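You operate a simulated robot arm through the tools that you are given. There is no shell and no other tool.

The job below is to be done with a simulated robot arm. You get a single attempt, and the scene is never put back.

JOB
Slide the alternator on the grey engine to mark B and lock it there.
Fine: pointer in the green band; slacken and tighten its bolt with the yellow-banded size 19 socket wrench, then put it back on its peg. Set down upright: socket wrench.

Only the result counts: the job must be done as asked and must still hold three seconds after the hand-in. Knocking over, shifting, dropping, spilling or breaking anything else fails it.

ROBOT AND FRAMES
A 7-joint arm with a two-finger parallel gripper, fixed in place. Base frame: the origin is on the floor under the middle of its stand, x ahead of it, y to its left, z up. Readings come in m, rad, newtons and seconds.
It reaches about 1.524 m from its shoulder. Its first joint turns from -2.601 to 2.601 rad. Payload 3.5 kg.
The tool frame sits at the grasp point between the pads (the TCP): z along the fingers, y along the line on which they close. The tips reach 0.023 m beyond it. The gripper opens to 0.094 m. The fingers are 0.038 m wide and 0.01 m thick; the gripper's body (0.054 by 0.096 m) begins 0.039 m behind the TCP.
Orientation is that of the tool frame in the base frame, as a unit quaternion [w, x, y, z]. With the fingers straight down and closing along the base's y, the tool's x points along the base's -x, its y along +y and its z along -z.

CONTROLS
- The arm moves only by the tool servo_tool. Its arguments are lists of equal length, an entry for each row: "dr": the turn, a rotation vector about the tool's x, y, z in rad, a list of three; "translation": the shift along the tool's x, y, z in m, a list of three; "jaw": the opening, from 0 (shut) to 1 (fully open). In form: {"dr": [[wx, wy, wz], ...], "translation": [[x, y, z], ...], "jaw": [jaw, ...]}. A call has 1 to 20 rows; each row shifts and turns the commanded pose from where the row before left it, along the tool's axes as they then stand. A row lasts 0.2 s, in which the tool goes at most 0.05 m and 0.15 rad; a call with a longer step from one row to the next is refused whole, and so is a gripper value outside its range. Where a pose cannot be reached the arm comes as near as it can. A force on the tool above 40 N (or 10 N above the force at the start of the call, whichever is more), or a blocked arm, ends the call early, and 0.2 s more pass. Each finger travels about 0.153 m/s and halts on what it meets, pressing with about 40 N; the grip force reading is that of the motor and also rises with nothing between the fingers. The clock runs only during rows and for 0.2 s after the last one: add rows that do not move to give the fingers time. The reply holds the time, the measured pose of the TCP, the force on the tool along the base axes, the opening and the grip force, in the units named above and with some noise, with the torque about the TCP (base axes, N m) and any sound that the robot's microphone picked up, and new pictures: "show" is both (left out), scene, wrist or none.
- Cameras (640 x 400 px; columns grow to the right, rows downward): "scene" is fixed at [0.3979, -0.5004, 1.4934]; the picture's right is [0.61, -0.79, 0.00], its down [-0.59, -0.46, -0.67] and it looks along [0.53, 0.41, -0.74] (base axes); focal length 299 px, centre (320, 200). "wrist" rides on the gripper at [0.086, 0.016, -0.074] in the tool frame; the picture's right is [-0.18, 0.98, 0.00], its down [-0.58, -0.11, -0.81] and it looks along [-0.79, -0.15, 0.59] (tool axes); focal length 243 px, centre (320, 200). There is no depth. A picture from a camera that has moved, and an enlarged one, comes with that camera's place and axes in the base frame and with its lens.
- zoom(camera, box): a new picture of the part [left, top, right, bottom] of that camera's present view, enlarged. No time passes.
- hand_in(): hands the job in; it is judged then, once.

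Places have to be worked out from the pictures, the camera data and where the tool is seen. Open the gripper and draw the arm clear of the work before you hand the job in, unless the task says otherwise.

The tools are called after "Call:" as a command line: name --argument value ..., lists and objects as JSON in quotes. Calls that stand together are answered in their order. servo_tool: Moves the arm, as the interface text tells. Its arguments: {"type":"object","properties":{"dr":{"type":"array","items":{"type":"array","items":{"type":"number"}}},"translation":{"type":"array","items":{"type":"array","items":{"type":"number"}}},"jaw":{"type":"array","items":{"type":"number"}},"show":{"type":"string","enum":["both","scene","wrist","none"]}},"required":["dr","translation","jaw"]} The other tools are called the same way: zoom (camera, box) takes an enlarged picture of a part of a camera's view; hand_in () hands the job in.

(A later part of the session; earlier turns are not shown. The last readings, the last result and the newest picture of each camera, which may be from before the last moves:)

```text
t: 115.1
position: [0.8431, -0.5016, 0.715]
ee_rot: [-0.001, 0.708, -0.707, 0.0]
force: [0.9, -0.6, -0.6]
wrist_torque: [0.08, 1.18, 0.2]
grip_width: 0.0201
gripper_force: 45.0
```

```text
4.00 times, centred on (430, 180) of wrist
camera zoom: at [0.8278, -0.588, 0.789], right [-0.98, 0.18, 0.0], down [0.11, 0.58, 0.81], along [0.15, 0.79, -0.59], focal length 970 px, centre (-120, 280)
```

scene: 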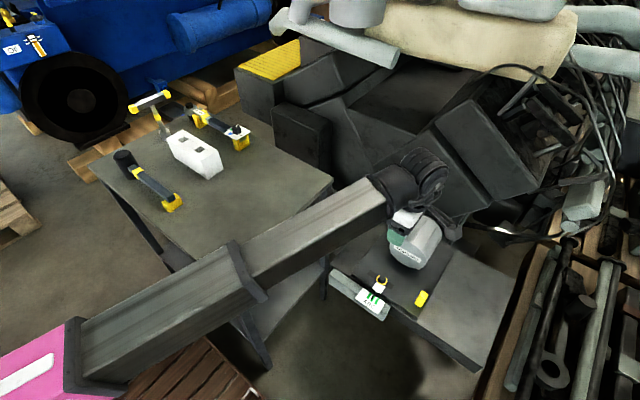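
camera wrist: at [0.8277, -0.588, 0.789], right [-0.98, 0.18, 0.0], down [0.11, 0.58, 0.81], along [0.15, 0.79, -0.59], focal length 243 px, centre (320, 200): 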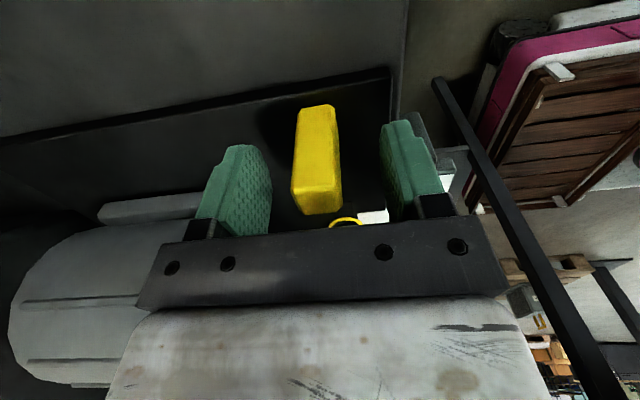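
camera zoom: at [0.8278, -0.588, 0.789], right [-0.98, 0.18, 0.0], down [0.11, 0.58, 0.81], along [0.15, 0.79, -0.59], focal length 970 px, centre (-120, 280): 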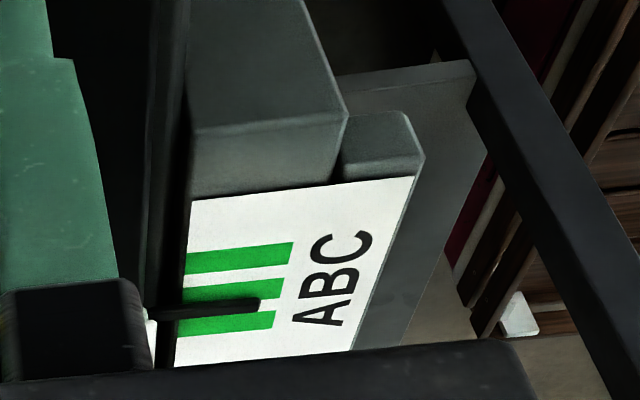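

Forces are near zero with the knob gripped. I'll nudge 1.5 mm in -y, then release and rise.

Call:
servo_tool --dr '[[0, 0, 0], [0, 0, 0], [0, 0, 0], [0, 0, 0]]' --translation '[[0.0008, 0, 0], [0.0007, 0, 0], [0, 0, 0], [0, 0, 0]]' --jaw '[0, 0, 0, 0]' --show "none"

Call:
zoom --camera "wrist" --box '[370, 130, 490, 230]'

Call:
servo_tool --dr '[[0, 0, 0], [0, 0, 0], [0, 0, 0], [0, 0, 0], [0, 0, 0], [0, 0, 0], [0, 0, 0], [0, 0, 0], [0, 0, 0], [0, 0, 0], [0, 0, 0], [0, 0, 0], [0, 0, 0], [0, 0, 0], [0, 0, 0]]' --translation '[[0, 0, 0], [0, 0, 0], [0, 0, 0], [0, 0, 0], [0, 0, -0.01], [0, 0, -0.02], [0, 0, -0.03], [0, 0, -0.03], [0, 0, -0.03], [-0.01, 0, -0.03], [-0.02, 0, -0.03], [-0.03, 0, -0.03], [-0.03, 0, -0.02], [-0.015, 0, 0], [0, 0, 0]]' --jaw '[0.2, 0.4, 0.6, 0.65, 0.65, 0.65, 0.65, 0.65, 0.65, 0.65, 0.8, 1, 1, 1, 1]' --show "none"

Call:
zoom --camera "scene" --box '[350, 275, 400, 315]'

```text
t: 116.1
position: [0.8446, -0.5034, 0.7147]
ee_rot: [-0.002, 0.707, -0.707, 0.001]
force: [13.2, 4.7, 12.6]
wrist_torque: [-0.04, 1.44, 0.21]
grip_width: 0.0202
gripper_force: 44.9
```

```text
4.00 times, centred on (430, 180) of wrist
camera zoom: at [0.8276, -0.5887, 0.7889], right [-0.98, 0.18, 0.0], down [0.11, 0.58, 0.81], along [0.15, 0.79, -0.59], focal length 970 px, centre (-120, 280)
```

zoom: 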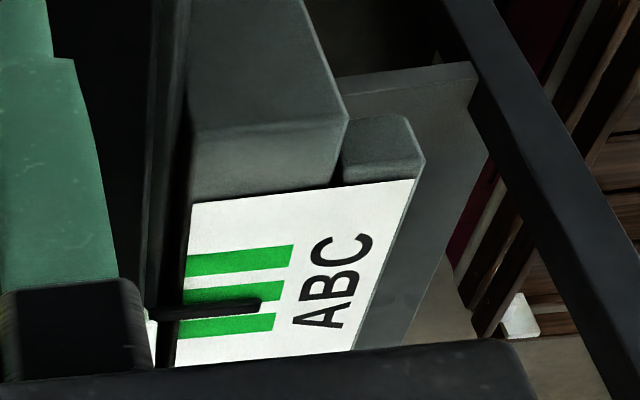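

```text
t: 119.3
position: [0.8409, -0.3983, 0.9425]
ee_rot: [0.002, -0.707, 0.707, 0.0]
force: [0.7, 0.2, -0.7]
wrist_torque: [0.05, 0.02, 0.02]
grip_width: 0.0939
gripper_force: 0.1
```

```text
10.00 times, centred on (375, 295) of scene
camera zoom: at [0.3979, -0.5004, 1.4934], right [0.61, -0.79, 0.0], down [-0.59, -0.46, -0.67], along [0.53, 0.41, -0.74], focal length 2989 px, centre (-230, -750)
```

zoom: 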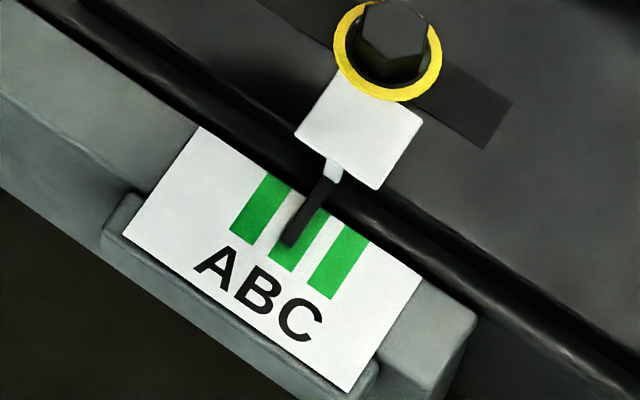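

The pointer now sits in band B about 0.8 mm from centre. Before fetching the wrench I'll check the bolt's current hex orientation.

Call:
zoom --camera "scene" --box '[370, 268, 395, 290]'

Call:
zoom --camera "wrist" --box '[290, 0, 410, 60]'

```text
16.00 times, centred on (382, 279) of scene
camera zoom: at [0.3979, -0.5004, 1.4934], right [0.61, -0.79, 0.0], down [-0.59, -0.46, -0.67], along [0.53, 0.41, -0.74], focal length 4783 px, centre (-680, -1064)
```

zoom: 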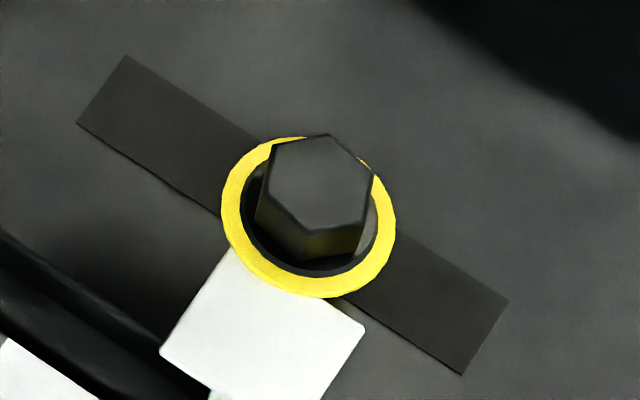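

```text
5.33 times, centred on (350, 30) of wrist
camera zoom: at [0.8253, -0.4844, 1.0177], right [-0.98, 0.18, 0.0], down [0.11, 0.58, 0.81], along [0.15, 0.79, -0.59], focal length 1294 px, centre (160, 1107)
```

zoom: 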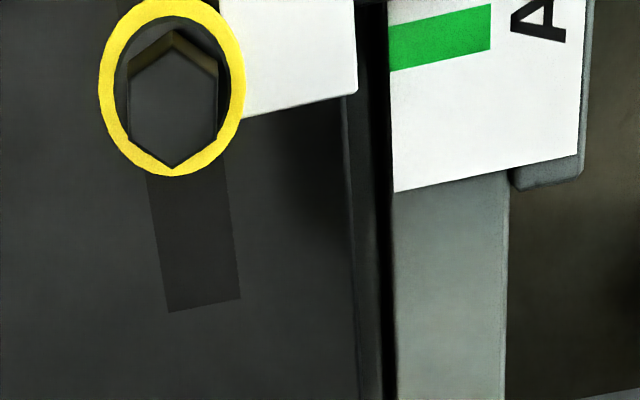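

The hex has rotated CCW by about 0.86 rad from its start, matching the wrench turn, so socket and bolt are truly coupled. I'll now go back for the wrench, rising first and then travelling +y.

Call:
servo_tool --dr '[[0, 0, 0], [0, 0, 0], [0, 0, 0], [0, 0, 0], [0, 0, 0], [0, 0, 0], [0, 0, 0], [0, 0, 0], [0, 0, 0], [0, 0, 0], [0, 0, 0], [0, 0, 0]]' --translation '[[0, 0, -0.01], [0, 0, -0.025], [0, 0, -0.035], [0, 0, -0.035], [0, 0, -0.035], [-0.01, 0, -0.03], [-0.02, 0.002, -0.02], [-0.03, 0.003, -0.01], [-0.03, 0.003, 0], [-0.03, 0.003, 0], [-0.02, 0.002, 0], [0, 0, 0]]' --jaw '[1, 1, 1, 1, 1, 1, 1, 1, 1, 1, 1, 1]' --show "none"

Call:
servo_tool --dr '[[0, 0, 0], [0, 0, 0], [0, 0, 0], [0, 0, 0], [0, 0, 0], [0, 0, 0], [0, 0, 0], [0, 0, 0], [0, 0, 0], [0, 0, 0], [0, 0, 0], [0, 0, 0], [0, 0, 0], [0, 0, 0], [0, 0, 0], [0, 0, 0], [0, 0, 0]]' --translation '[[-0.01, 0.002, 0], [-0.025, 0.004, 0], [-0.04, 0.005, 0], [-0.04, 0.005, 0], [-0.04, 0.005, 0], [-0.04, 0.005, 0], [-0.04, 0.005, 0], [-0.04, 0.005, 0], [-0.04, 0.005, 0], [-0.04, 0.005, 0], [-0.04, 0.005, 0], [-0.04, 0.005, 0], [-0.04, 0.004, 0], [-0.035, 0.003, 0], [-0.025, 0.002, 0], [-0.01, 0, 0], [0, 0, 0]]' --jaw '[1, 1, 1, 1, 1, 1, 1, 1, 1, 1, 1, 1, 1, 1, 1, 1, 1]' --show "none"

```text
t: 121.9
position: [0.8285, -0.2586, 1.143]
ee_rot: [0.001, -0.706, 0.708, 0.0]
force: [-0.4, -0.7, 0.0]
wrist_torque: [0.02, -0.01, -0.04]
grip_width: 0.0941
gripper_force: 0.1
```

```text
t: 125.5
position: [0.7631, 0.2876, 1.1459]
ee_rot: [-0.001, 0.707, -0.707, 0.0]
force: [-0.3, 0.4, 0.1]
wrist_torque: [-0.02, -0.02, 0.0]
grip_width: 0.0939
gripper_force: 0.0
```

Now I'll yaw to 0 and move above the wrench, aiming at the shaft axis x≈0.7505 this time.

Call:
servo_tool --dr '[[0, 0, -0.05], [0, 0, -0.1], [0, 0, -0.1], [0, 0, -0.1], [0, 0, -0.1], [0, 0, -0.1], [0, 0, -0.1], [0, 0, -0.1], [0, 0, -0.1], [0, 0, -0.1], [0, 0, -0.1], [0, 0, -0.1], [0, 0, -0.1], [0, 0, -0.1], [0, 0, -0.1], [0, 0, -0.1], [0, 0, -0.021], [0, 0, 0]]' --translation '[[0, 0, 0], [0, 0, 0], [0, 0, 0], [0, 0, 0], [0, 0, 0], [0, 0, 0], [0, 0, 0], [0, 0, 0], [0, 0, 0], [0, 0, 0], [0, 0, 0], [0, 0, 0], [0, 0, 0], [0, 0, 0], [0, 0, 0], [0, 0, 0], [0, 0, 0], [0, 0, 0]]' --jaw '[1, 1, 1, 1, 1, 1, 1, 1, 1, 1, 1, 1, 1, 1, 1, 1, 1, 1]' --show "none"

Call:
servo_tool --dr '[[0, 0, 0], [0, 0, 0], [0, 0, 0], [0, 0, 0], [0, 0, 0], [0, 0, 0], [0, 0, 0], [0, 0, 0], [0, 0, 0], [0, 0, 0]]' --translation '[[-0.002, -0.01, 0], [-0.003, -0.02, 0], [-0.003, -0.03, 0], [-0.003, -0.03, 0], [-0.0016, -0.03, 0], [0, -0.025, 0], [0, -0.0165, 0.01], [0, 0, 0.02], [0, 0, 0.01], [0, 0, 0]]' --jaw '[1, 1, 1, 1, 1, 1, 1, 1, 1, 1]' --show "wrist"

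Call:
servo_tool --dr '[[0, 0, 0]]' --translation '[[0, 0, 0]]' --jaw '[1]' --show "none"

Call:
servo_tool --dr '[[0, 0, 0]]' --translation '[[0, 0, 0]]' --jaw '[1]' --show "none"

Call:
zoom --camera "wrist" --box '[240, 0, 400, 160]'

```text
t: 129.3
position: [0.7629, 0.2868, 1.1445]
ee_rot: [-0.001, 1.0, 0.0, 0.002]
force: [-0.7, 0.2, 0.2]
wrist_torque: [0.01, 0.0, 0.0]
grip_width: 0.0942
gripper_force: 0.1
```

```text
t: 131.5
position: [0.7514, 0.4475, 1.1069]
ee_rot: [-0.001, 1.0, 0.0, 0.002]
force: [0.0, 0.4, 0.1]
wrist_torque: [0.0, 0.03, 0.01]
grip_width: 0.0941
gripper_force: 0.0
camera wrist: at [0.8381, 0.4313, 1.1813], right [-0.18, -0.98, 0.0], down [-0.58, 0.11, 0.8], along [-0.79, 0.15, -0.59], focal length 243 px, centre (320, 200)
```

wrist: 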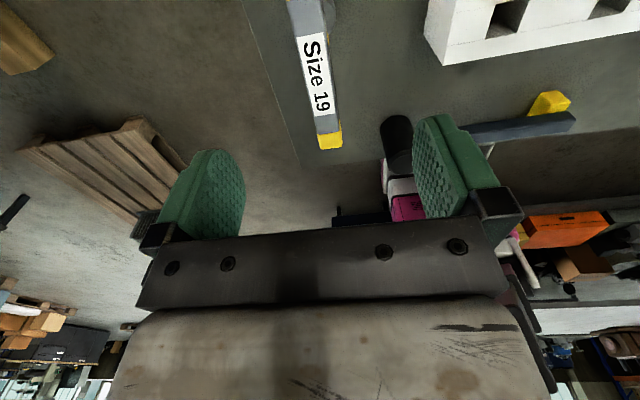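

```text
t: 131.9
position: [0.7511, 0.4486, 1.1084]
ee_rot: [-0.001, 1.0, 0.0, 0.002]
force: [-0.9, 0.0, 0.6]
wrist_torque: [0.01, -0.02, 0.02]
grip_width: 0.0941
gripper_force: 0.1
```

```text
t: 132.3
position: [0.7503, 0.448, 1.1054]
ee_rot: [-0.001, 1.0, 0.001, 0.001]
force: [0.1, -1.0, 0.3]
wrist_torque: [0.02, -0.01, 0.04]
grip_width: 0.0938
gripper_force: 0.1
```

```text
2.50 times, centred on (320, 80) of wrist
camera zoom: at [0.8381, 0.4312, 1.1815], right [-0.18, -0.98, 0.0], down [-0.58, 0.11, 0.81], along [-0.79, 0.15, -0.59], focal length 606 px, centre (320, 500)
```

zoom: 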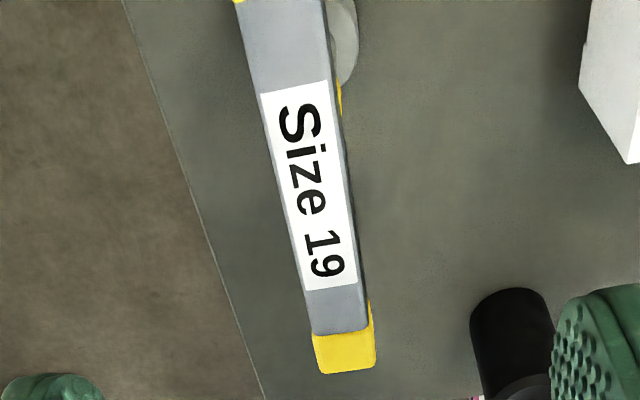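

The bar lines up with the TCP in y. I want to know whether the shaft is directly under x=0.7505 or 0.756, so I'll zoom on the socket peeking out from behind the bar.

Call:
zoom --camera "wrist" --box '[300, 0, 360, 40]'

Call:
zoom --camera "scene" --box '[120, 80, 190, 145]'

```text
10.00 times, centred on (330, 20) of wrist
camera zoom: at [0.8381, 0.4312, 1.1815], right [-0.18, -0.98, 0.0], down [-0.58, 0.11, 0.81], along [-0.79, 0.15, -0.59], focal length 2426 px, centre (220, 2000)
```

zoom: 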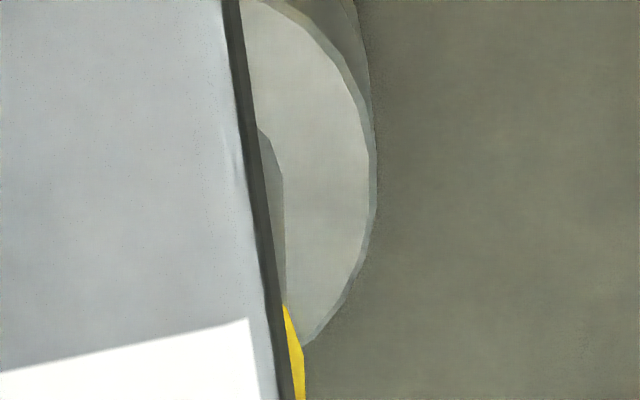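

```text
6.15 times, centred on (155, 112) of scene
camera zoom: at [0.3979, -0.5004, 1.4934], right [0.61, -0.79, 0.0], down [-0.59, -0.46, -0.67], along [0.53, 0.41, -0.74], focal length 1840 px, centre (1335, 738)
```

zoom: 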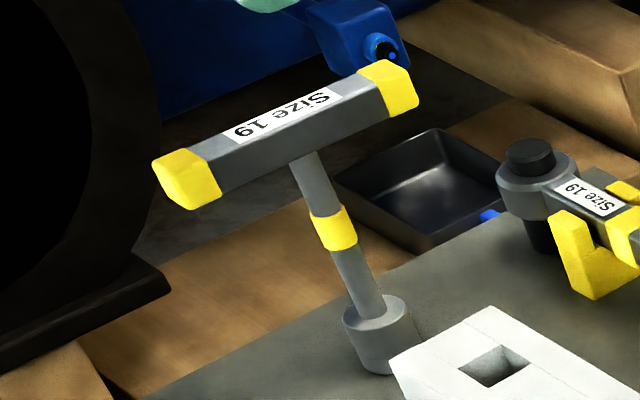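

The shaft axis appears to be at x≈0.754, under the bar centre. I'll grip at x≈0.7545 with the tilt trimmed, descending to z≈1.006.

Call:
servo_tool --dr '[[-0.002, -0.0035, 0], [0, 0, 0], [0, 0, 0], [0, 0, 0], [0, 0, 0], [0, 0, 0], [0, 0, 0], [0, 0, 0]]' --translation '[[0.0035, -0.0007, 0.005], [0, 0, 0.015], [0, 0, 0.02], [0, 0, 0.02], [0, 0, 0.02], [0, 0, 0.015], [0, 0, 0.006], [0, 0, 0]]' --jaw '[1, 1, 1, 1, 1, 1, 1, 1]' --show "wrist"

Call:
servo_tool --dr '[[0, 0, 0]]' --translation '[[0, 0, 0]]' --jaw '[1]' --show "none"

Call:
servo_tool --dr '[[0, 0, 0]]' --translation '[[0, 0, 0]]' --jaw '[1]' --show "none"

```text
t: 134.1
position: [0.7545, 0.4488, 1.0036]
ee_rot: [0.0, 1.0, 0.001, 0.0]
force: [0.3, 0.2, 0.7]
wrist_torque: [0.0, 0.02, -0.03]
grip_width: 0.0942
gripper_force: 0.1
camera wrist: at [0.8417, 0.4331, 1.0788], right [-0.18, -0.98, 0.0], down [-0.58, 0.11, 0.81], along [-0.79, 0.15, -0.59], focal length 243 px, centre (320, 200)
```

wrist: 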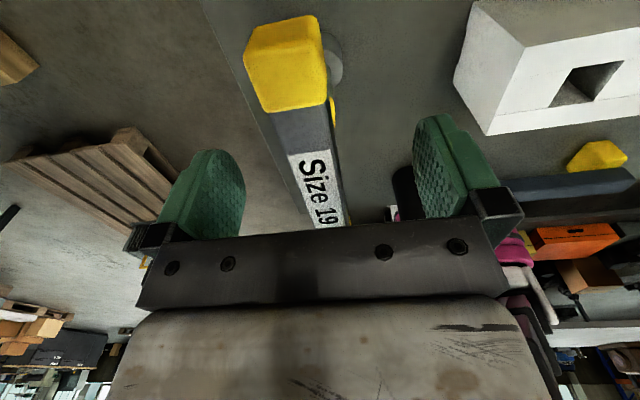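

```text
t: 134.5
position: [0.754, 0.4489, 1.0043]
ee_rot: [0.0, 1.0, 0.0, 0.0]
force: [0.0, 0.0, -1.3]
wrist_torque: [-0.02, 0.0, -0.02]
grip_width: 0.0941
gripper_force: 0.1
```

```text
t: 134.9
position: [0.7528, 0.4494, 1.0045]
ee_rot: [0.0, 1.0, 0.0, -0.001]
force: [-0.3, -0.2, -0.2]
wrist_torque: [0.03, 0.01, 0.01]
grip_width: 0.0938
gripper_force: 0.1
```

Pose is clean: (0.754, 0.449, 1.004) and upright. I'll close on the bar.

Call:
servo_tool --dr '[[0, 0, 0], [0, 0, 0], [0, 0, 0], [0, 0, 0], [0, 0, 0], [0, 0, 0]]' --translation '[[0, 0, 0], [0, 0, 0], [0, 0, 0], [0, 0, 0], [0, 0, 0], [0, 0, 0]]' --jaw '[0.6, 0.4, 0.2, 0, 0, 0]' --show "none"

Call:
servo_tool --dr '[[0, 0, 0], [0, 0, 0], [0, 0, 0], [0, 0, 0], [0, 0, 0], [0, 0, 0], [0, 0, 0], [0, 0, 0], [0, 0, 0], [0, 0, 0]]' --translation '[[0, 0, -0.005], [0, 0, -0.01], [0, 0, -0.015], [0, 0, -0.02], [0, 0, -0.02], [0, 0, -0.02], [0, 0, -0.02], [0, 0, -0.02], [0, 0, -0.007], [0, 0, 0]]' --jaw '[0, 0, 0, 0, 0, 0, 0, 0, 0, 0]' --show "scene"

Call:
zoom --camera "wrist" --box '[280, 0, 380, 80]'

```text
t: 136.3
position: [0.7535, 0.4493, 1.0038]
ee_rot: [0.0, 1.0, 0.001, 0.0]
force: [-0.4, 0.8, -0.1]
wrist_torque: [-0.01, -0.02, 0.02]
grip_width: 0.0198
gripper_force: 40.3
```

```text
t: 138.5
position: [0.7544, 0.4483, 1.1413]
ee_rot: [0.0, 1.0, 0.001, -0.001]
force: [0.3, -0.3, -3.8]
wrist_torque: [-0.01, 0.01, 0.05]
grip_width: 0.0198
gripper_force: 40.2
```

scene: 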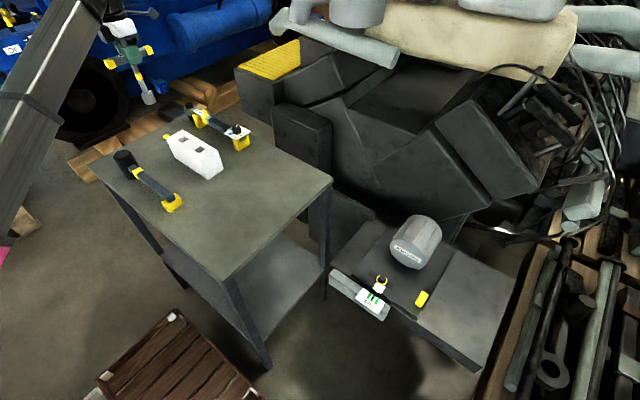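

```text
5.00 times, centred on (330, 40) of wrist
camera zoom: at [0.8418, 0.4327, 1.2162], right [-0.18, -0.98, 0.0], down [-0.58, 0.11, 0.81], along [-0.79, 0.15, -0.59], focal length 1213 px, centre (270, 1000)
```

zoom: 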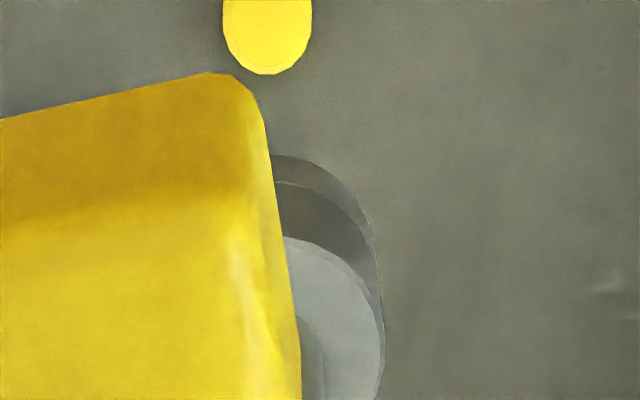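

The wrench is lifted and hangs straight. I'll repeat the proven path: back to y≈0.29, yaw to 270°, then travel to the bolt.

Call:
servo_tool --dr '[[0, 0, 0], [0, 0, 0], [0, 0, 0], [0, 0, 0], [0, 0, 0], [0, 0, 0], [0, 0, 0], [0, 0, 0], [0, 0, 0]]' --translation '[[0.001, 0.01, 0], [0.001, 0.02, 0], [0.002, 0.03, 0], [0.002, 0.03, 0], [0.002, 0.03, 0], [0.002, 0.02, 0], [0.001, 0.013, 0], [0, 0.005, 0], [0, 0, 0]]' --jaw '[0, 0, 0, 0, 0, 0, 0, 0, 0]' --show "none"

Call:
servo_tool --dr '[[0, 0, 0.05], [0, 0, 0.1], [0, 0, 0.1], [0, 0, 0.1], [0, 0, 0.1], [0, 0, 0.1], [0, 0, 0.1], [0, 0, 0.1], [0, 0, 0.1], [0, 0, 0.1], [0, 0, 0.1], [0, 0, 0.1], [0, 0, 0.1], [0, 0, 0.1], [0, 0, 0.1], [0, 0, 0.1], [0, 0, 0.021], [0, 0, 0]]' --translation '[[0, 0, 0], [0, 0, 0], [0, 0, 0], [0, 0, 0], [0, 0, 0], [0, 0, 0], [0, 0, 0], [0, 0, 0], [0, 0, 0], [0, 0, 0], [0, 0, 0], [0, 0, 0], [0, 0, 0], [0, 0, 0], [0, 0, 0], [0, 0, 0], [0, 0, 0], [0, 0, 0]]' --jaw '[0, 0, 0, 0, 0, 0, 0, 0, 0, 0, 0, 0, 0, 0, 0, 0, 0, 0]' --show "none"

Call:
servo_tool --dr '[[0, 0, 0], [0, 0, 0], [0, 0, 0], [0, 0, 0], [0, 0, 0], [0, 0, 0], [0, 0, 0], [0, 0, 0], [0, 0, 0], [0, 0, 0], [0, 0, 0], [0, 0, 0], [0, 0, 0], [0, 0, 0], [0, 0, 0], [0, 0, 0], [0, 0, 0], [0, 0, 0], [0, 0, 0], [0, 0, 0]]' --translation '[[0.01, -0.002, 0], [0.02, -0.004, 0], [0.03, -0.005, 0], [0.04, -0.005, 0], [0.04, -0.005, 0], [0.04, -0.005, 0], [0.04, -0.005, 0], [0.04, -0.005, 0], [0.04, -0.005, 0], [0.04, -0.005, 0], [0.04, -0.005, 0], [0.04, -0.005, 0], [0.04, -0.004, 0], [0.04, -0.004, 0], [0.04, -0.004, 0], [0.04, -0.003, 0], [0.04, -0.002, 0], [0.03, -0.002, 0], [0.02, 0, 0], [0, 0, 0]]' --jaw '[0, 0, 0, 0, 0, 0, 0, 0, 0, 0, 0, 0, 0, 0, 0, 0, 0, 0, 0, 0]' --show "none"

```text
t: 140.5
position: [0.7659, 0.2909, 1.1415]
ee_rot: [0.0, 1.0, 0.0, -0.001]
force: [0.2, 0.4, -2.2]
wrist_torque: [-0.04, -0.02, 0.03]
grip_width: 0.0197
gripper_force: 39.5
```

```text
t: 144.3
position: [0.7658, 0.2903, 1.141]
ee_rot: [-0.001, -0.707, 0.708, 0.001]
force: [-0.3, 0.2, -3.7]
wrist_torque: [0.01, -0.01, -0.01]
grip_width: 0.0201
gripper_force: 40.4
```

```text
t: 148.5
position: [0.8424, -0.3803, 1.141]
ee_rot: [0.0, -0.707, 0.707, 0.001]
force: [0.0, 0.1, -3.1]
wrist_torque: [0.0, 0.01, -0.01]
grip_width: 0.0199
gripper_force: 40.0
```

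I'm above the bolt at height. I'll adjust to (0.840, -0.3925), yaw a further +0.176 rad CW to match the hex, and descend to about z=0.855.

Call:
servo_tool --dr '[[0, 0, 0], [0, 0, 0.1], [0, 0, 0.076], [0, 0, 0], [0, 0, 0], [0, 0, 0], [0, 0, 0], [0, 0, 0], [0, 0, 0], [0, 0, 0], [0, 0, 0], [0, 0, 0], [0, 0, 0], [0, 0, 0]]' --translation '[[0.0122, 0.0024, 0], [0, 0, 0.01], [0, 0, 0.02], [0, 0, 0.03], [0, 0, 0.03], [0, 0, 0.03], [0, 0, 0.03], [0, 0, 0.03], [0, 0, 0.03], [0, 0, 0.03], [0, 0, 0.025], [0, 0, 0.015], [0, 0, 0.006], [0, 0, 0]]' --jaw '[0, 0, 0, 0, 0, 0, 0, 0, 0, 0, 0, 0, 0, 0]' --show "none"

Call:
servo_tool --dr '[[0, 0, 0]]' --translation '[[0, 0, 0]]' --jaw '[0]' --show "none"

Call:
servo_tool --dr '[[0, 0, 0]]' --translation '[[0, 0, 0]]' --jaw '[0]' --show "none"

Call:
zoom --camera "scene" --box '[365, 255, 400, 290]'

Call:
zoom --camera "wrist" --box '[310, 0, 360, 60]'

```text
t: 151.5
position: [0.8371, -0.3912, 0.8549]
ee_rot: [-0.001, -0.642, 0.767, 0.001]
force: [-0.4, -0.5, -3.4]
wrist_torque: [0.0, 0.03, 0.02]
grip_width: 0.0199
gripper_force: 39.8
```

```text
t: 151.9
position: [0.8372, -0.3918, 0.8546]
ee_rot: [0.0, -0.641, 0.767, 0.0]
force: [0.9, 0.6, -3.2]
wrist_torque: [-0.01, 0.03, -0.07]
grip_width: 0.0198
gripper_force: 40.1
```

```text
t: 152.3
position: [0.8371, -0.3921, 0.8548]
ee_rot: [0.0, -0.642, 0.766, 0.001]
force: [-0.5, 0.8, -3.1]
wrist_torque: [0.0, 0.02, -0.04]
grip_width: 0.0198
gripper_force: 39.9
```

```text
11.43 times, centred on (382, 272) of scene
camera zoom: at [0.3979, -0.5004, 1.4934], right [0.61, -0.79, 0.0], down [-0.59, -0.46, -0.67], along [0.53, 0.41, -0.74], focal length 3416 px, centre (-394, -629)
```

zoom: 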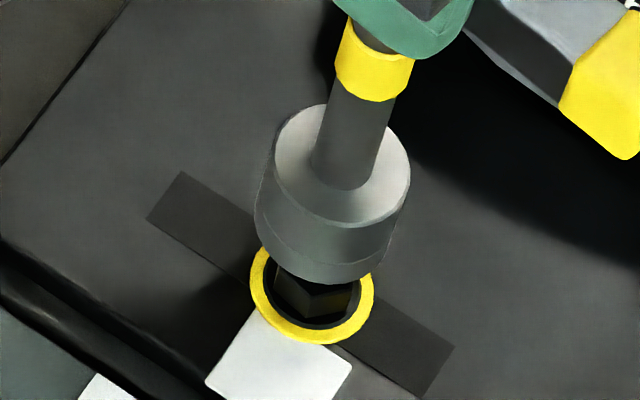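

```text
6.67 times, centred on (335, 30) of wrist
camera zoom: at [0.807, -0.4735, 0.9295], right [-0.94, 0.35, 0.0], down [0.21, 0.55, 0.81], along [0.28, 0.75, -0.59], focal length 1618 px, centre (220, 1333)
```

zoom: 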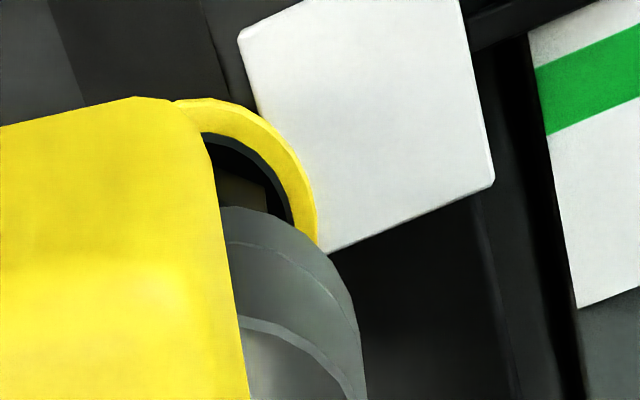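

The tool sits about 3 mm short in x of the target, and the scene image agrees. I'll correct and lower to z≈0.845 to compare with the previous aligned picture.

Call:
servo_tool --dr '[[0, 0, 0], [0, 0, 0], [0, 0, 0]]' --translation '[[0.0003, -0.003, 0.004], [0, 0, 0.006], [0, 0, 0]]' --jaw '[0, 0, 0]' --show "none"

Call:
zoom --camera "scene" --box '[365, 255, 400, 290]'

Call:
zoom --camera "wrist" --box '[310, 0, 360, 60]'

```text
t: 153.1
position: [0.8406, -0.3931, 0.8449]
ee_rot: [0.0, -0.642, 0.766, 0.001]
force: [-0.2, -0.8, -2.8]
wrist_torque: [0.02, -0.01, 0.0]
grip_width: 0.0197
gripper_force: 39.8
```

```text
11.43 times, centred on (382, 272) of scene
camera zoom: at [0.3979, -0.5004, 1.4934], right [0.61, -0.79, 0.0], down [-0.59, -0.46, -0.67], along [0.53, 0.41, -0.74], focal length 3416 px, centre (-394, -629)
```

zoom: 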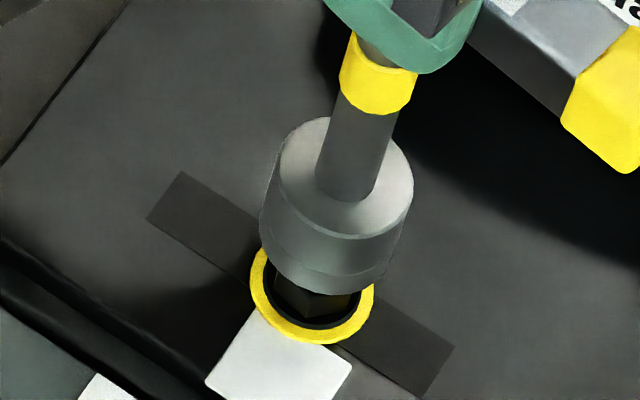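

```text
6.67 times, centred on (335, 30) of wrist
camera zoom: at [0.8104, -0.4745, 0.9197], right [-0.94, 0.35, 0.0], down [0.21, 0.55, 0.81], along [0.28, 0.75, -0.59], focal length 1618 px, centre (220, 1333)
```

zoom: 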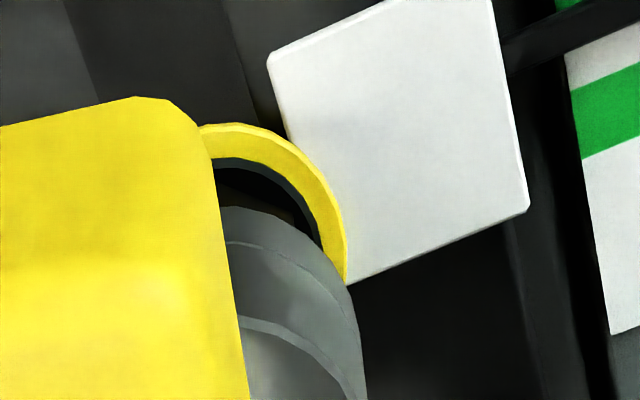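

Socket and washer are concentric within about 1.5 mm in both views. I'll lower gently over the head and watch the force.

Call:
servo_tool --dr '[[0, 0, 0], [0, 0, 0], [0, 0, 0], [0, 0, 0], [0, 0, 0], [0, 0, 0]]' --translation '[[0.0005, 0.0003, 0.002], [0, 0, 0.002], [0, 0, 0.002], [0, 0, 0.002], [0, 0, 0.002], [0, 0, 0]]' --jaw '[0, 0, 0, 0, 0, 0]' --show "none"

Call:
zoom --camera "scene" --box '[365, 255, 400, 290]'

```text
t: 154.5
position: [0.8404, -0.3919, 0.8351]
ee_rot: [0.0, -0.642, 0.767, 0.0]
force: [0.7, 0.3, -3.1]
wrist_torque: [-0.03, 0.02, -0.01]
grip_width: 0.0199
gripper_force: 40.1
```

```text
11.43 times, centred on (382, 272) of scene
camera zoom: at [0.3979, -0.5004, 1.4934], right [0.61, -0.79, 0.0], down [-0.59, -0.46, -0.67], along [0.53, 0.41, -0.74], focal length 3416 px, centre (-394, -629)
```

zoom: 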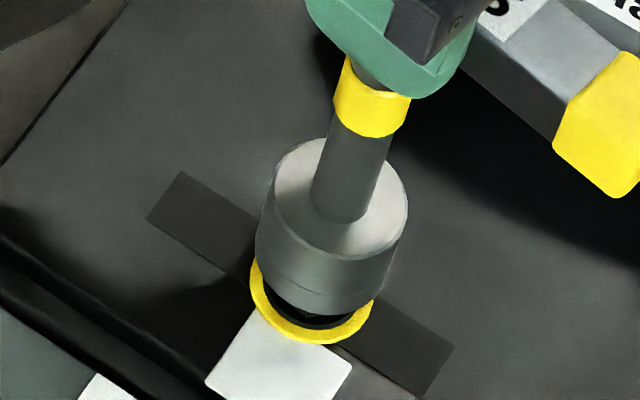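

No contact yet at z=0.835. Continuing down in small steps.

Call:
servo_tool --dr '[[0, 0, 0], [0, 0, 0], [0, 0, 0], [0, 0, 0], [0, 0, 0], [0, 0, 0]]' --translation '[[0, 0, 0.0015], [0, 0, 0.0015], [0, 0, 0.0015], [0, 0, 0.0015], [0, 0, 0.0015], [0, 0, 0]]' --jaw '[0, 0, 0, 0, 0, 0]' --show "none"

Call:
zoom --camera "scene" --box '[365, 255, 400, 290]'

```text
t: 155.9
position: [0.8396, -0.3923, 0.8275]
ee_rot: [0.0, -0.642, 0.767, 0.001]
force: [0.3, -0.2, -3.1]
wrist_torque: [0.0, 0.04, 0.04]
grip_width: 0.0195
gripper_force: 39.5
```

```text
11.43 times, centred on (382, 272) of scene
camera zoom: at [0.3979, -0.5004, 1.4934], right [0.61, -0.79, 0.0], down [-0.59, -0.46, -0.67], along [0.53, 0.41, -0.74], focal length 3416 px, centre (-394, -629)
```

zoom: 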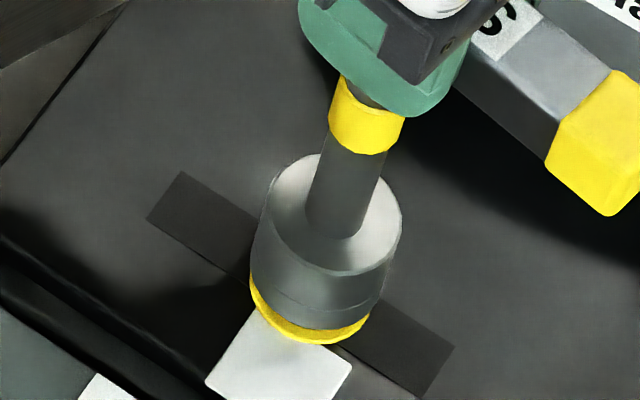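

The socket is going over the head with no resistance. I'll lower the last few millimetres to seat it.

Call:
servo_tool --dr '[[0, 0, 0], [0, 0, 0], [0, 0, 0], [0, 0, 0], [0, 0, 0], [0, 0, 0]]' --translation '[[0, 0, 0.001], [0, 0, 0.001], [0, 0, 0.001], [0, 0, 0.001], [0, 0, 0.001], [0, 0, 0]]' --jaw '[0, 0, 0, 0, 0, 0]' --show "none"

```text
t: 157.3
position: [0.8395, -0.3923, 0.823]
ee_rot: [0.0, -0.642, 0.767, 0.001]
force: [0.1, -0.5, -3.6]
wrist_torque: [0.0, 0.03, 0.01]
grip_width: 0.0196
gripper_force: 39.8
```

Nearly at the previous seating height. I'll lower 1 mm more and begin turning CW (tool +z) gently, watching torque.

Call:
servo_tool --dr '[[0, 0, 0], [0, 0, 0], [0, 0, 0.04], [0, 0, 0.04], [0, 0, 0.04], [0, 0, 0]]' --translation '[[0, 0, 0.0005], [0, 0, 0.0005], [0, 0.0001, 0], [0, 0.0001, 0], [0, 0.0001, 0], [0, 0, 0]]' --jaw '[0, 0, 0, 0, 0, 0]' --show "none"

Call:
zoom --camera "scene" --box '[365, 255, 400, 290]'

```text
t: 158.7
position: [0.8391, -0.394, 0.8229]
ee_rot: [0.0, -0.594, 0.804, 0.0]
force: [-1.4, -2.0, 10.1]
wrist_torque: [-0.31, 0.17, 0.05]
grip_width: 0.0196
gripper_force: 40.4
```

```text
11.43 times, centred on (382, 272) of scene
camera zoom: at [0.3979, -0.5004, 1.4934], right [0.61, -0.79, 0.0], down [-0.59, -0.46, -0.67], along [0.53, 0.41, -0.74], focal length 3416 px, centre (-394, -629)
```

zoom: 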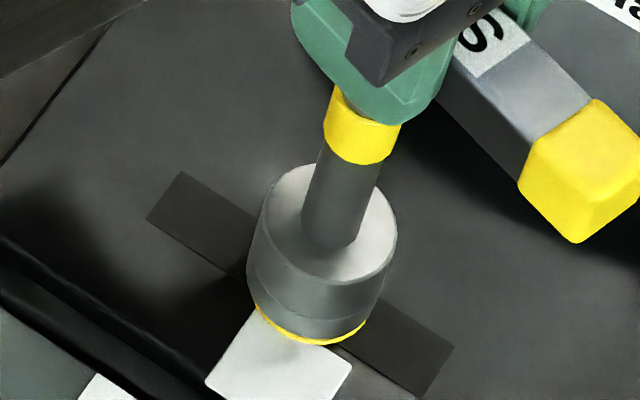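

Seated with light contact and the bolt turns freely so far. Continuing CW in steps.

Call:
servo_tool --dr '[[0, 0, 0.05], [0, 0, 0.05], [0, 0, 0.05], [0, 0, 0.05], [0, 0, 0.05], [0, 0, 0.05], [0, 0, 0]]' --translation '[[0, 0.0001, 0], [0, 0.0001, 0], [0, 0.0001, 0], [0, 0.0001, 0], [0, 0.0001, 0], [0, 0.0001, 0], [0, 0, 0]]' --jaw '[0, 0, 0, 0, 0, 0, 0]' --show "none"

Call:
zoom --camera "scene" --box '[365, 255, 400, 290]'

```text
t: 160.3
position: [0.8386, -0.393, 0.8218]
ee_rot: [-0.001, -0.468, 0.884, 0.001]
force: [0.9, 0.8, 12.7]
wrist_torque: [0.22, -0.2, 0.12]
grip_width: 0.02
gripper_force: 40.1
```

```text
11.43 times, centred on (382, 272) of scene
camera zoom: at [0.3979, -0.5004, 1.4934], right [0.61, -0.79, 0.0], down [-0.59, -0.46, -0.67], along [0.53, 0.41, -0.74], focal length 3416 px, centre (-394, -629)
```

zoom: 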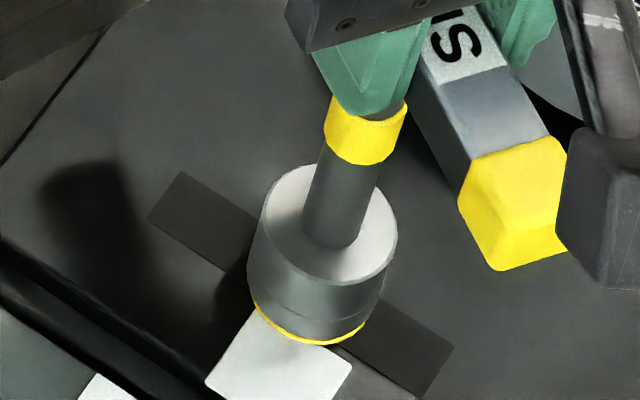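

Still turning freely (torque about 0.1 N·m). Continuing CW toward the original tight angle.

Call:
servo_tool --dr '[[0, 0, 0.05], [0, 0, 0.05], [0, 0, 0.05], [0, 0, 0.05], [0, 0, 0.05], [0, 0, 0.05], [0, 0, 0]]' --translation '[[0, 0.0001, 0], [0, 0.0001, 0], [0, 0.0001, 0], [0, 0.0001, 0], [0, 0.0001, 0], [0, 0.0001, 0], [0, 0, 0]]' --jaw '[0, 0, 0, 0, 0, 0, 0]' --show "none"

Call:
zoom --camera "scene" --box '[365, 255, 400, 290]'

```text
t: 161.9
position: [0.8368, -0.3925, 0.8212]
ee_rot: [0.0, -0.332, 0.943, 0.001]
force: [0.3, 0.8, 1.3]
wrist_torque: [0.22, -0.03, 0.36]
grip_width: 0.0197
gripper_force: 40.2
```

```text
11.43 times, centred on (382, 272) of scene
camera zoom: at [0.3979, -0.5004, 1.4934], right [0.61, -0.79, 0.0], down [-0.59, -0.46, -0.67], along [0.53, 0.41, -0.74], focal length 3416 px, centre (-394, -629)
```

zoom: 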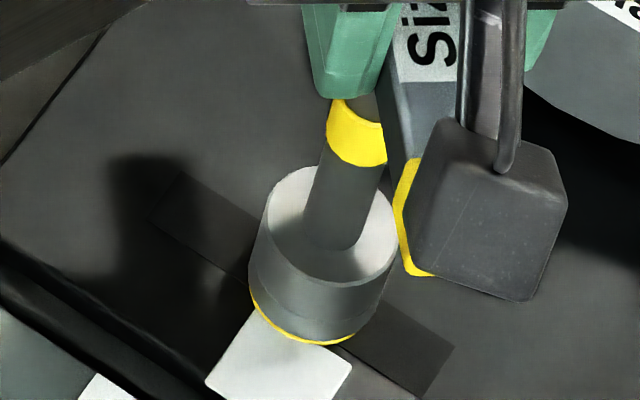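

Torque about z is rising to 0.36 N·m, so it's starting to tighten. I'll continue CW in finer steps.

Call:
servo_tool --dr '[[0, 0, 0.04], [0, 0, 0.04], [0, 0, 0.04], [0, 0, 0.04], [0, 0, 0]]' --translation '[[0, 0.0001, 0], [0, 0.0001, 0], [0, 0.0001, 0], [0, 0.0001, 0], [0, 0, 0]]' --jaw '[0, 0, 0, 0, 0]' --show "none"

Call:
zoom --camera "scene" --box '[365, 255, 400, 290]'

```text
t: 163.1
position: [0.8376, -0.391, 0.8212]
ee_rot: [0.0, -0.255, 0.967, 0.0]
force: [-0.1, -0.5, -3.6]
wrist_torque: [0.01, 0.01, 0.48]
grip_width: 0.0198
gripper_force: 40.6
```

```text
11.43 times, centred on (382, 272) of scene
camera zoom: at [0.3979, -0.5004, 1.4934], right [0.61, -0.79, 0.0], down [-0.59, -0.46, -0.67], along [0.53, 0.41, -0.74], focal length 3416 px, centre (-394, -629)
```

zoom: 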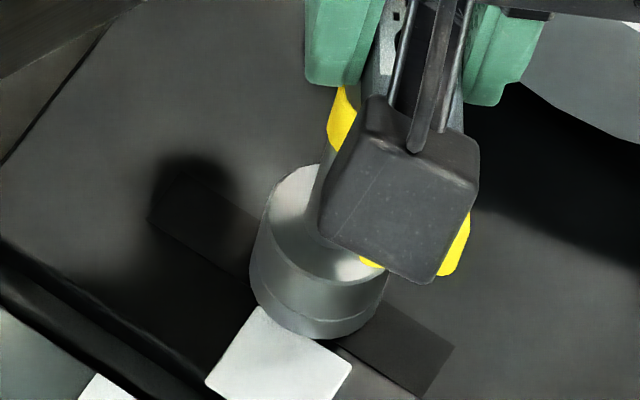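

The yellow ring has disappeared and the torque is 0.48 N·m at the original angle, so the bolt reads tight. I'll add a small extra turn to make sure it's locked.

Call:
servo_tool --dr '[[0, 0, 0.03], [0, 0, 0.03], [0, 0, 0]]' --translation '[[0, 0, 0], [0, 0, 0], [0, 0, 0]]' --jaw '[0, 0, 0]' --show "none"

Call:
zoom --camera "scene" --box '[345, 240, 425, 310]'

```text
t: 163.9
position: [0.8374, -0.3923, 0.8204]
ee_rot: [0.0, -0.226, 0.974, 0.002]
force: [0.2, 0.1, -3.2]
wrist_torque: [-0.02, 0.04, 0.58]
grip_width: 0.0199
gripper_force: 40.3
```

```text
5.71 times, centred on (385, 275) of scene
camera zoom: at [0.3979, -0.5004, 1.4934], right [0.61, -0.79, 0.0], down [-0.59, -0.46, -0.67], along [0.53, 0.41, -0.74], focal length 1708 px, centre (-51, -229)
```

zoom: 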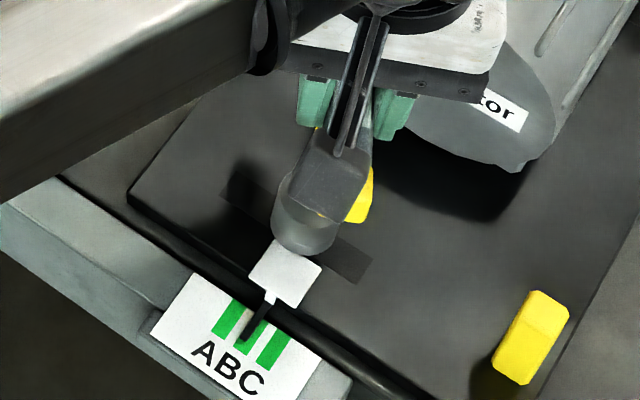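

Torque has risen to 0.58 N·m with the pointer still in B. One more small turn for security, then I'll relax and lift off.

Call:
servo_tool --dr '[[0, 0, 0.03], [0, 0, 0.03], [0, 0, 0]]' --translation '[[0, 0, 0], [0, 0, 0], [0, 0, 0]]' --jaw '[0, 0, 0]' --show "none"

```text
t: 164.7
position: [0.8379, -0.3913, 0.8214]
ee_rot: [0.0, -0.195, 0.981, 0.001]
force: [-1.3, -0.3, -2.7]
wrist_torque: [0.01, 0.05, 0.65]
grip_width: 0.0198
gripper_force: 40.1
```

Torque is 0.65 N·m, well above the initial break torque, so the bolt is tight. I'll unload about 0.03 rad of wind-up and lift the wrench straight off.

Call:
servo_tool --dr '[[0, 0, -0.03], [0, 0, 0], [0, 0, 0], [0, 0, 0], [0, 0, 0], [0, 0, 0], [0, 0, 0], [0, 0, 0], [0, 0, 0], [0, 0, 0], [0, 0, 0]]' --translation '[[0, 0, 0], [0, 0, 0], [0, 0, -0.002], [0, 0, -0.004], [0, 0, -0.006], [0, 0, -0.01], [0, 0, -0.02], [0, 0, -0.02], [0, 0, -0.02], [0, 0, -0.01], [0, 0, 0]]' --jaw '[0, 0, 0, 0, 0, 0, 0, 0, 0, 0, 0]' --show "wrist"

Call:
zoom --camera "scene" --box '[345, 240, 425, 310]'

```text
t: 167.1
position: [0.8382, -0.3912, 0.9147]
ee_rot: [0.0, -0.211, 0.977, 0.001]
force: [0.3, -0.5, -3.6]
wrist_torque: [0.01, -0.01, 0.01]
grip_width: 0.02
gripper_force: 40.0
camera wrist: at [0.7537, -0.4122, 0.989], right [-0.24, 0.97, 0.0], down [0.58, 0.14, 0.81], along [0.78, 0.19, -0.59], focal length 243 px, centre (320, 200)
```

wrist: 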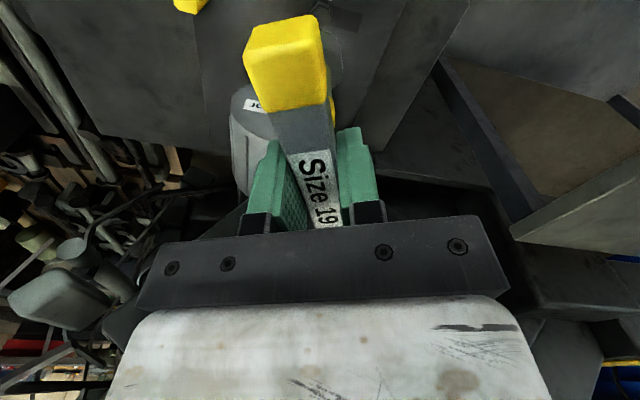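

```text
5.71 times, centred on (385, 275) of scene
camera zoom: at [0.3979, -0.5004, 1.4934], right [0.61, -0.79, 0.0], down [-0.59, -0.46, -0.67], along [0.53, 0.41, -0.74], focal length 1708 px, centre (-51, -229)
```

zoom: 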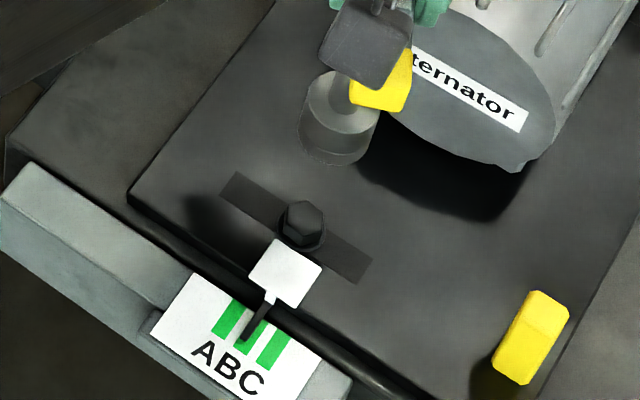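

The washer is dark again, so the bolt is locked. I'll zoom on the pointer to confirm it's still in B.

Call:
zoom --camera "scene" --box '[350, 275, 400, 315]'

Call:
zoom --camera "scene" --box '[370, 268, 395, 290]'

```text
10.00 times, centred on (375, 295) of scene
camera zoom: at [0.3979, -0.5004, 1.4934], right [0.61, -0.79, 0.0], down [-0.59, -0.46, -0.67], along [0.53, 0.41, -0.74], focal length 2989 px, centre (-230, -750)
```

zoom: 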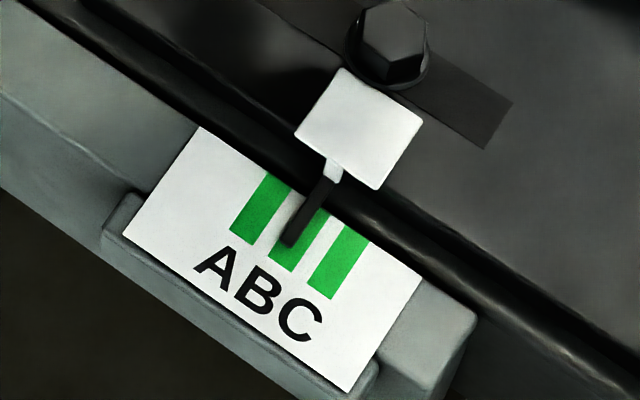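

```text
16.00 times, centred on (382, 279) of scene
camera zoom: at [0.3979, -0.5004, 1.4934], right [0.61, -0.79, 0.0], down [-0.59, -0.46, -0.67], along [0.53, 0.41, -0.74], focal length 4783 px, centre (-680, -1064)
```

zoom: 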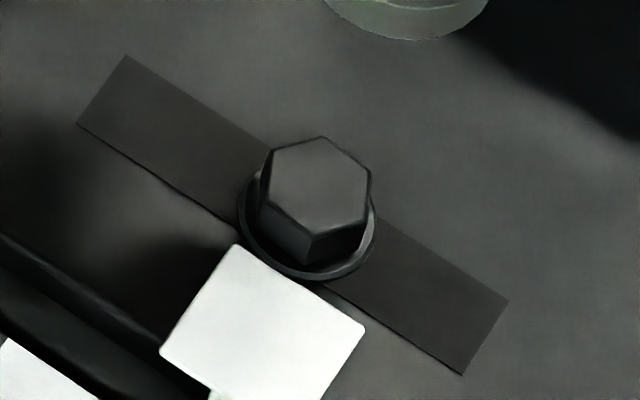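

The pointer lies fully within green band B and the bolt is tight. Now I'll take the wrench back: yaw to 270° here first, keeping the camera clear of the forearm, then raise.

Call:
servo_tool --dr '[[0, 0, -0.05], [0, 0, -0.1], [0, 0, -0.1], [0, 0, -0.1], [0, 0, -0.1], [0, 0, -0.1], [0, 0, -0.1], [0, 0, -0.1], [0, 0, -0.1], [0, 0, -0.1], [0, 0, -0.1], [0, 0, -0.095], [0, 0, 0]]' --translation '[[0, 0, -0.005], [0, 0, -0.005], [0, 0, -0.005], [0, 0, -0.005], [0, 0, 0], [0, 0, 0], [0, 0, 0], [0, 0, 0], [0, 0, 0], [0, 0, 0], [0, 0, 0], [0, 0, 0], [0, 0, 0]]' --jaw '[0, 0, 0, 0, 0, 0, 0, 0, 0, 0, 0, 0, 0]' --show "none"

Call:
servo_tool --dr '[[0, 0, 0], [0, 0, 0], [0, 0, 0], [0, 0, 0], [0, 0, 0], [0, 0, 0], [0, 0, 0], [0, 0, 0], [0, 0, 0]]' --translation '[[0, 0, -0.01], [0, 0, -0.02], [0, 0, -0.03], [0, 0, -0.035], [0, 0, -0.035], [0, 0, -0.035], [0, 0, -0.03], [0, 0, -0.01], [0, 0, 0]]' --jaw '[0, 0, 0, 0, 0, 0, 0, 0, 0]' --show "none"

```text
t: 169.9
position: [0.8389, -0.3909, 0.9325]
ee_rot: [0.001, 0.707, -0.707, 0.0]
force: [-0.9, -0.1, -2.6]
wrist_torque: [-0.01, 0.01, -0.01]
grip_width: 0.02
gripper_force: 39.8
```

```text
t: 171.9
position: [0.8381, -0.3919, 1.1382]
ee_rot: [-0.001, -0.707, 0.707, 0.001]
force: [0.0, -0.6, -3.5]
wrist_torque: [-0.04, 0.01, -0.02]
grip_width: 0.0199
gripper_force: 40.3
```

Yaw is back to 270° at z=1.14. Travelling to y≈0.29 and then rotating to yaw 0.

Call:
servo_tool --dr '[[0, 0, 0], [0, 0, 0], [0, 0, 0], [0, 0, 0], [0, 0, 0], [0, 0, 0], [0, 0, 0], [0, 0, 0], [0, 0, 0], [0, 0, 0], [0, 0, 0], [0, 0, 0], [0, 0, 0], [0, 0, 0], [0, 0, 0], [0, 0, 0], [0, 0, 0], [0, 0, 0], [0, 0, 0], [0, 0, 0]]' --translation '[[-0.01, 0.001, 0], [-0.02, 0.003, 0], [-0.03, 0.004, 0], [-0.04, 0.004, 0], [-0.04, 0.004, 0], [-0.04, 0.004, 0], [-0.04, 0.004, 0], [-0.04, 0.004, 0], [-0.04, 0.004, 0], [-0.04, 0.004, 0], [-0.04, 0.004, 0], [-0.04, 0.004, 0], [-0.04, 0.004, 0], [-0.04, 0.004, 0], [-0.04, 0.004, 0], [-0.04, 0.004, 0], [-0.04, 0.004, 0], [-0.03, 0.004, 0], [-0.02, 0.003, 0], [-0.012, 0.001, 0]]' --jaw '[0, 0, 0, 0, 0, 0, 0, 0, 0, 0, 0, 0, 0, 0, 0, 0, 0, 0, 0, 0]' --show "none"

Call:
servo_tool --dr '[[0, 0, -0.05], [0, 0, -0.1], [0, 0, -0.1], [0, 0, -0.1], [0, 0, -0.1], [0, 0, -0.1], [0, 0, -0.1], [0, 0, -0.1], [0, 0, -0.1], [0, 0, -0.1], [0, 0, -0.1], [0, 0, -0.1], [0, 0, -0.1], [0, 0, -0.1], [0, 0, -0.1], [0, 0, -0.1], [0, 0, -0.021], [0, 0, 0]]' --translation '[[0, 0, 0], [0, 0, 0], [0, 0, 0], [0, 0, 0], [0, 0, 0], [0, 0, 0], [0, 0, 0], [0, 0, 0], [0, 0, 0], [0, 0, 0], [0, 0, 0], [0, 0, 0], [0, 0, 0], [0, 0, 0], [0, 0, 0], [0, 0, 0], [0, 0, 0], [0, 0, 0]]' --jaw '[0, 0, 0, 0, 0, 0, 0, 0, 0, 0, 0, 0, 0, 0, 0, 0, 0, 0]' --show "none"

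```text
t: 176.1
position: [0.7682, 0.2905, 1.1392]
ee_rot: [-0.001, -0.707, 0.707, 0.001]
force: [-0.2, 0.0, -2.6]
wrist_torque: [0.0, -0.01, -0.01]
grip_width: 0.0198
gripper_force: 40.6
```

```text
t: 179.9
position: [0.7661, 0.2913, 1.1381]
ee_rot: [0.0, 1.0, 0.001, -0.001]
force: [0.6, -0.2, -3.7]
wrist_torque: [0.0, -0.02, 0.01]
grip_width: 0.0199
gripper_force: 39.9
```

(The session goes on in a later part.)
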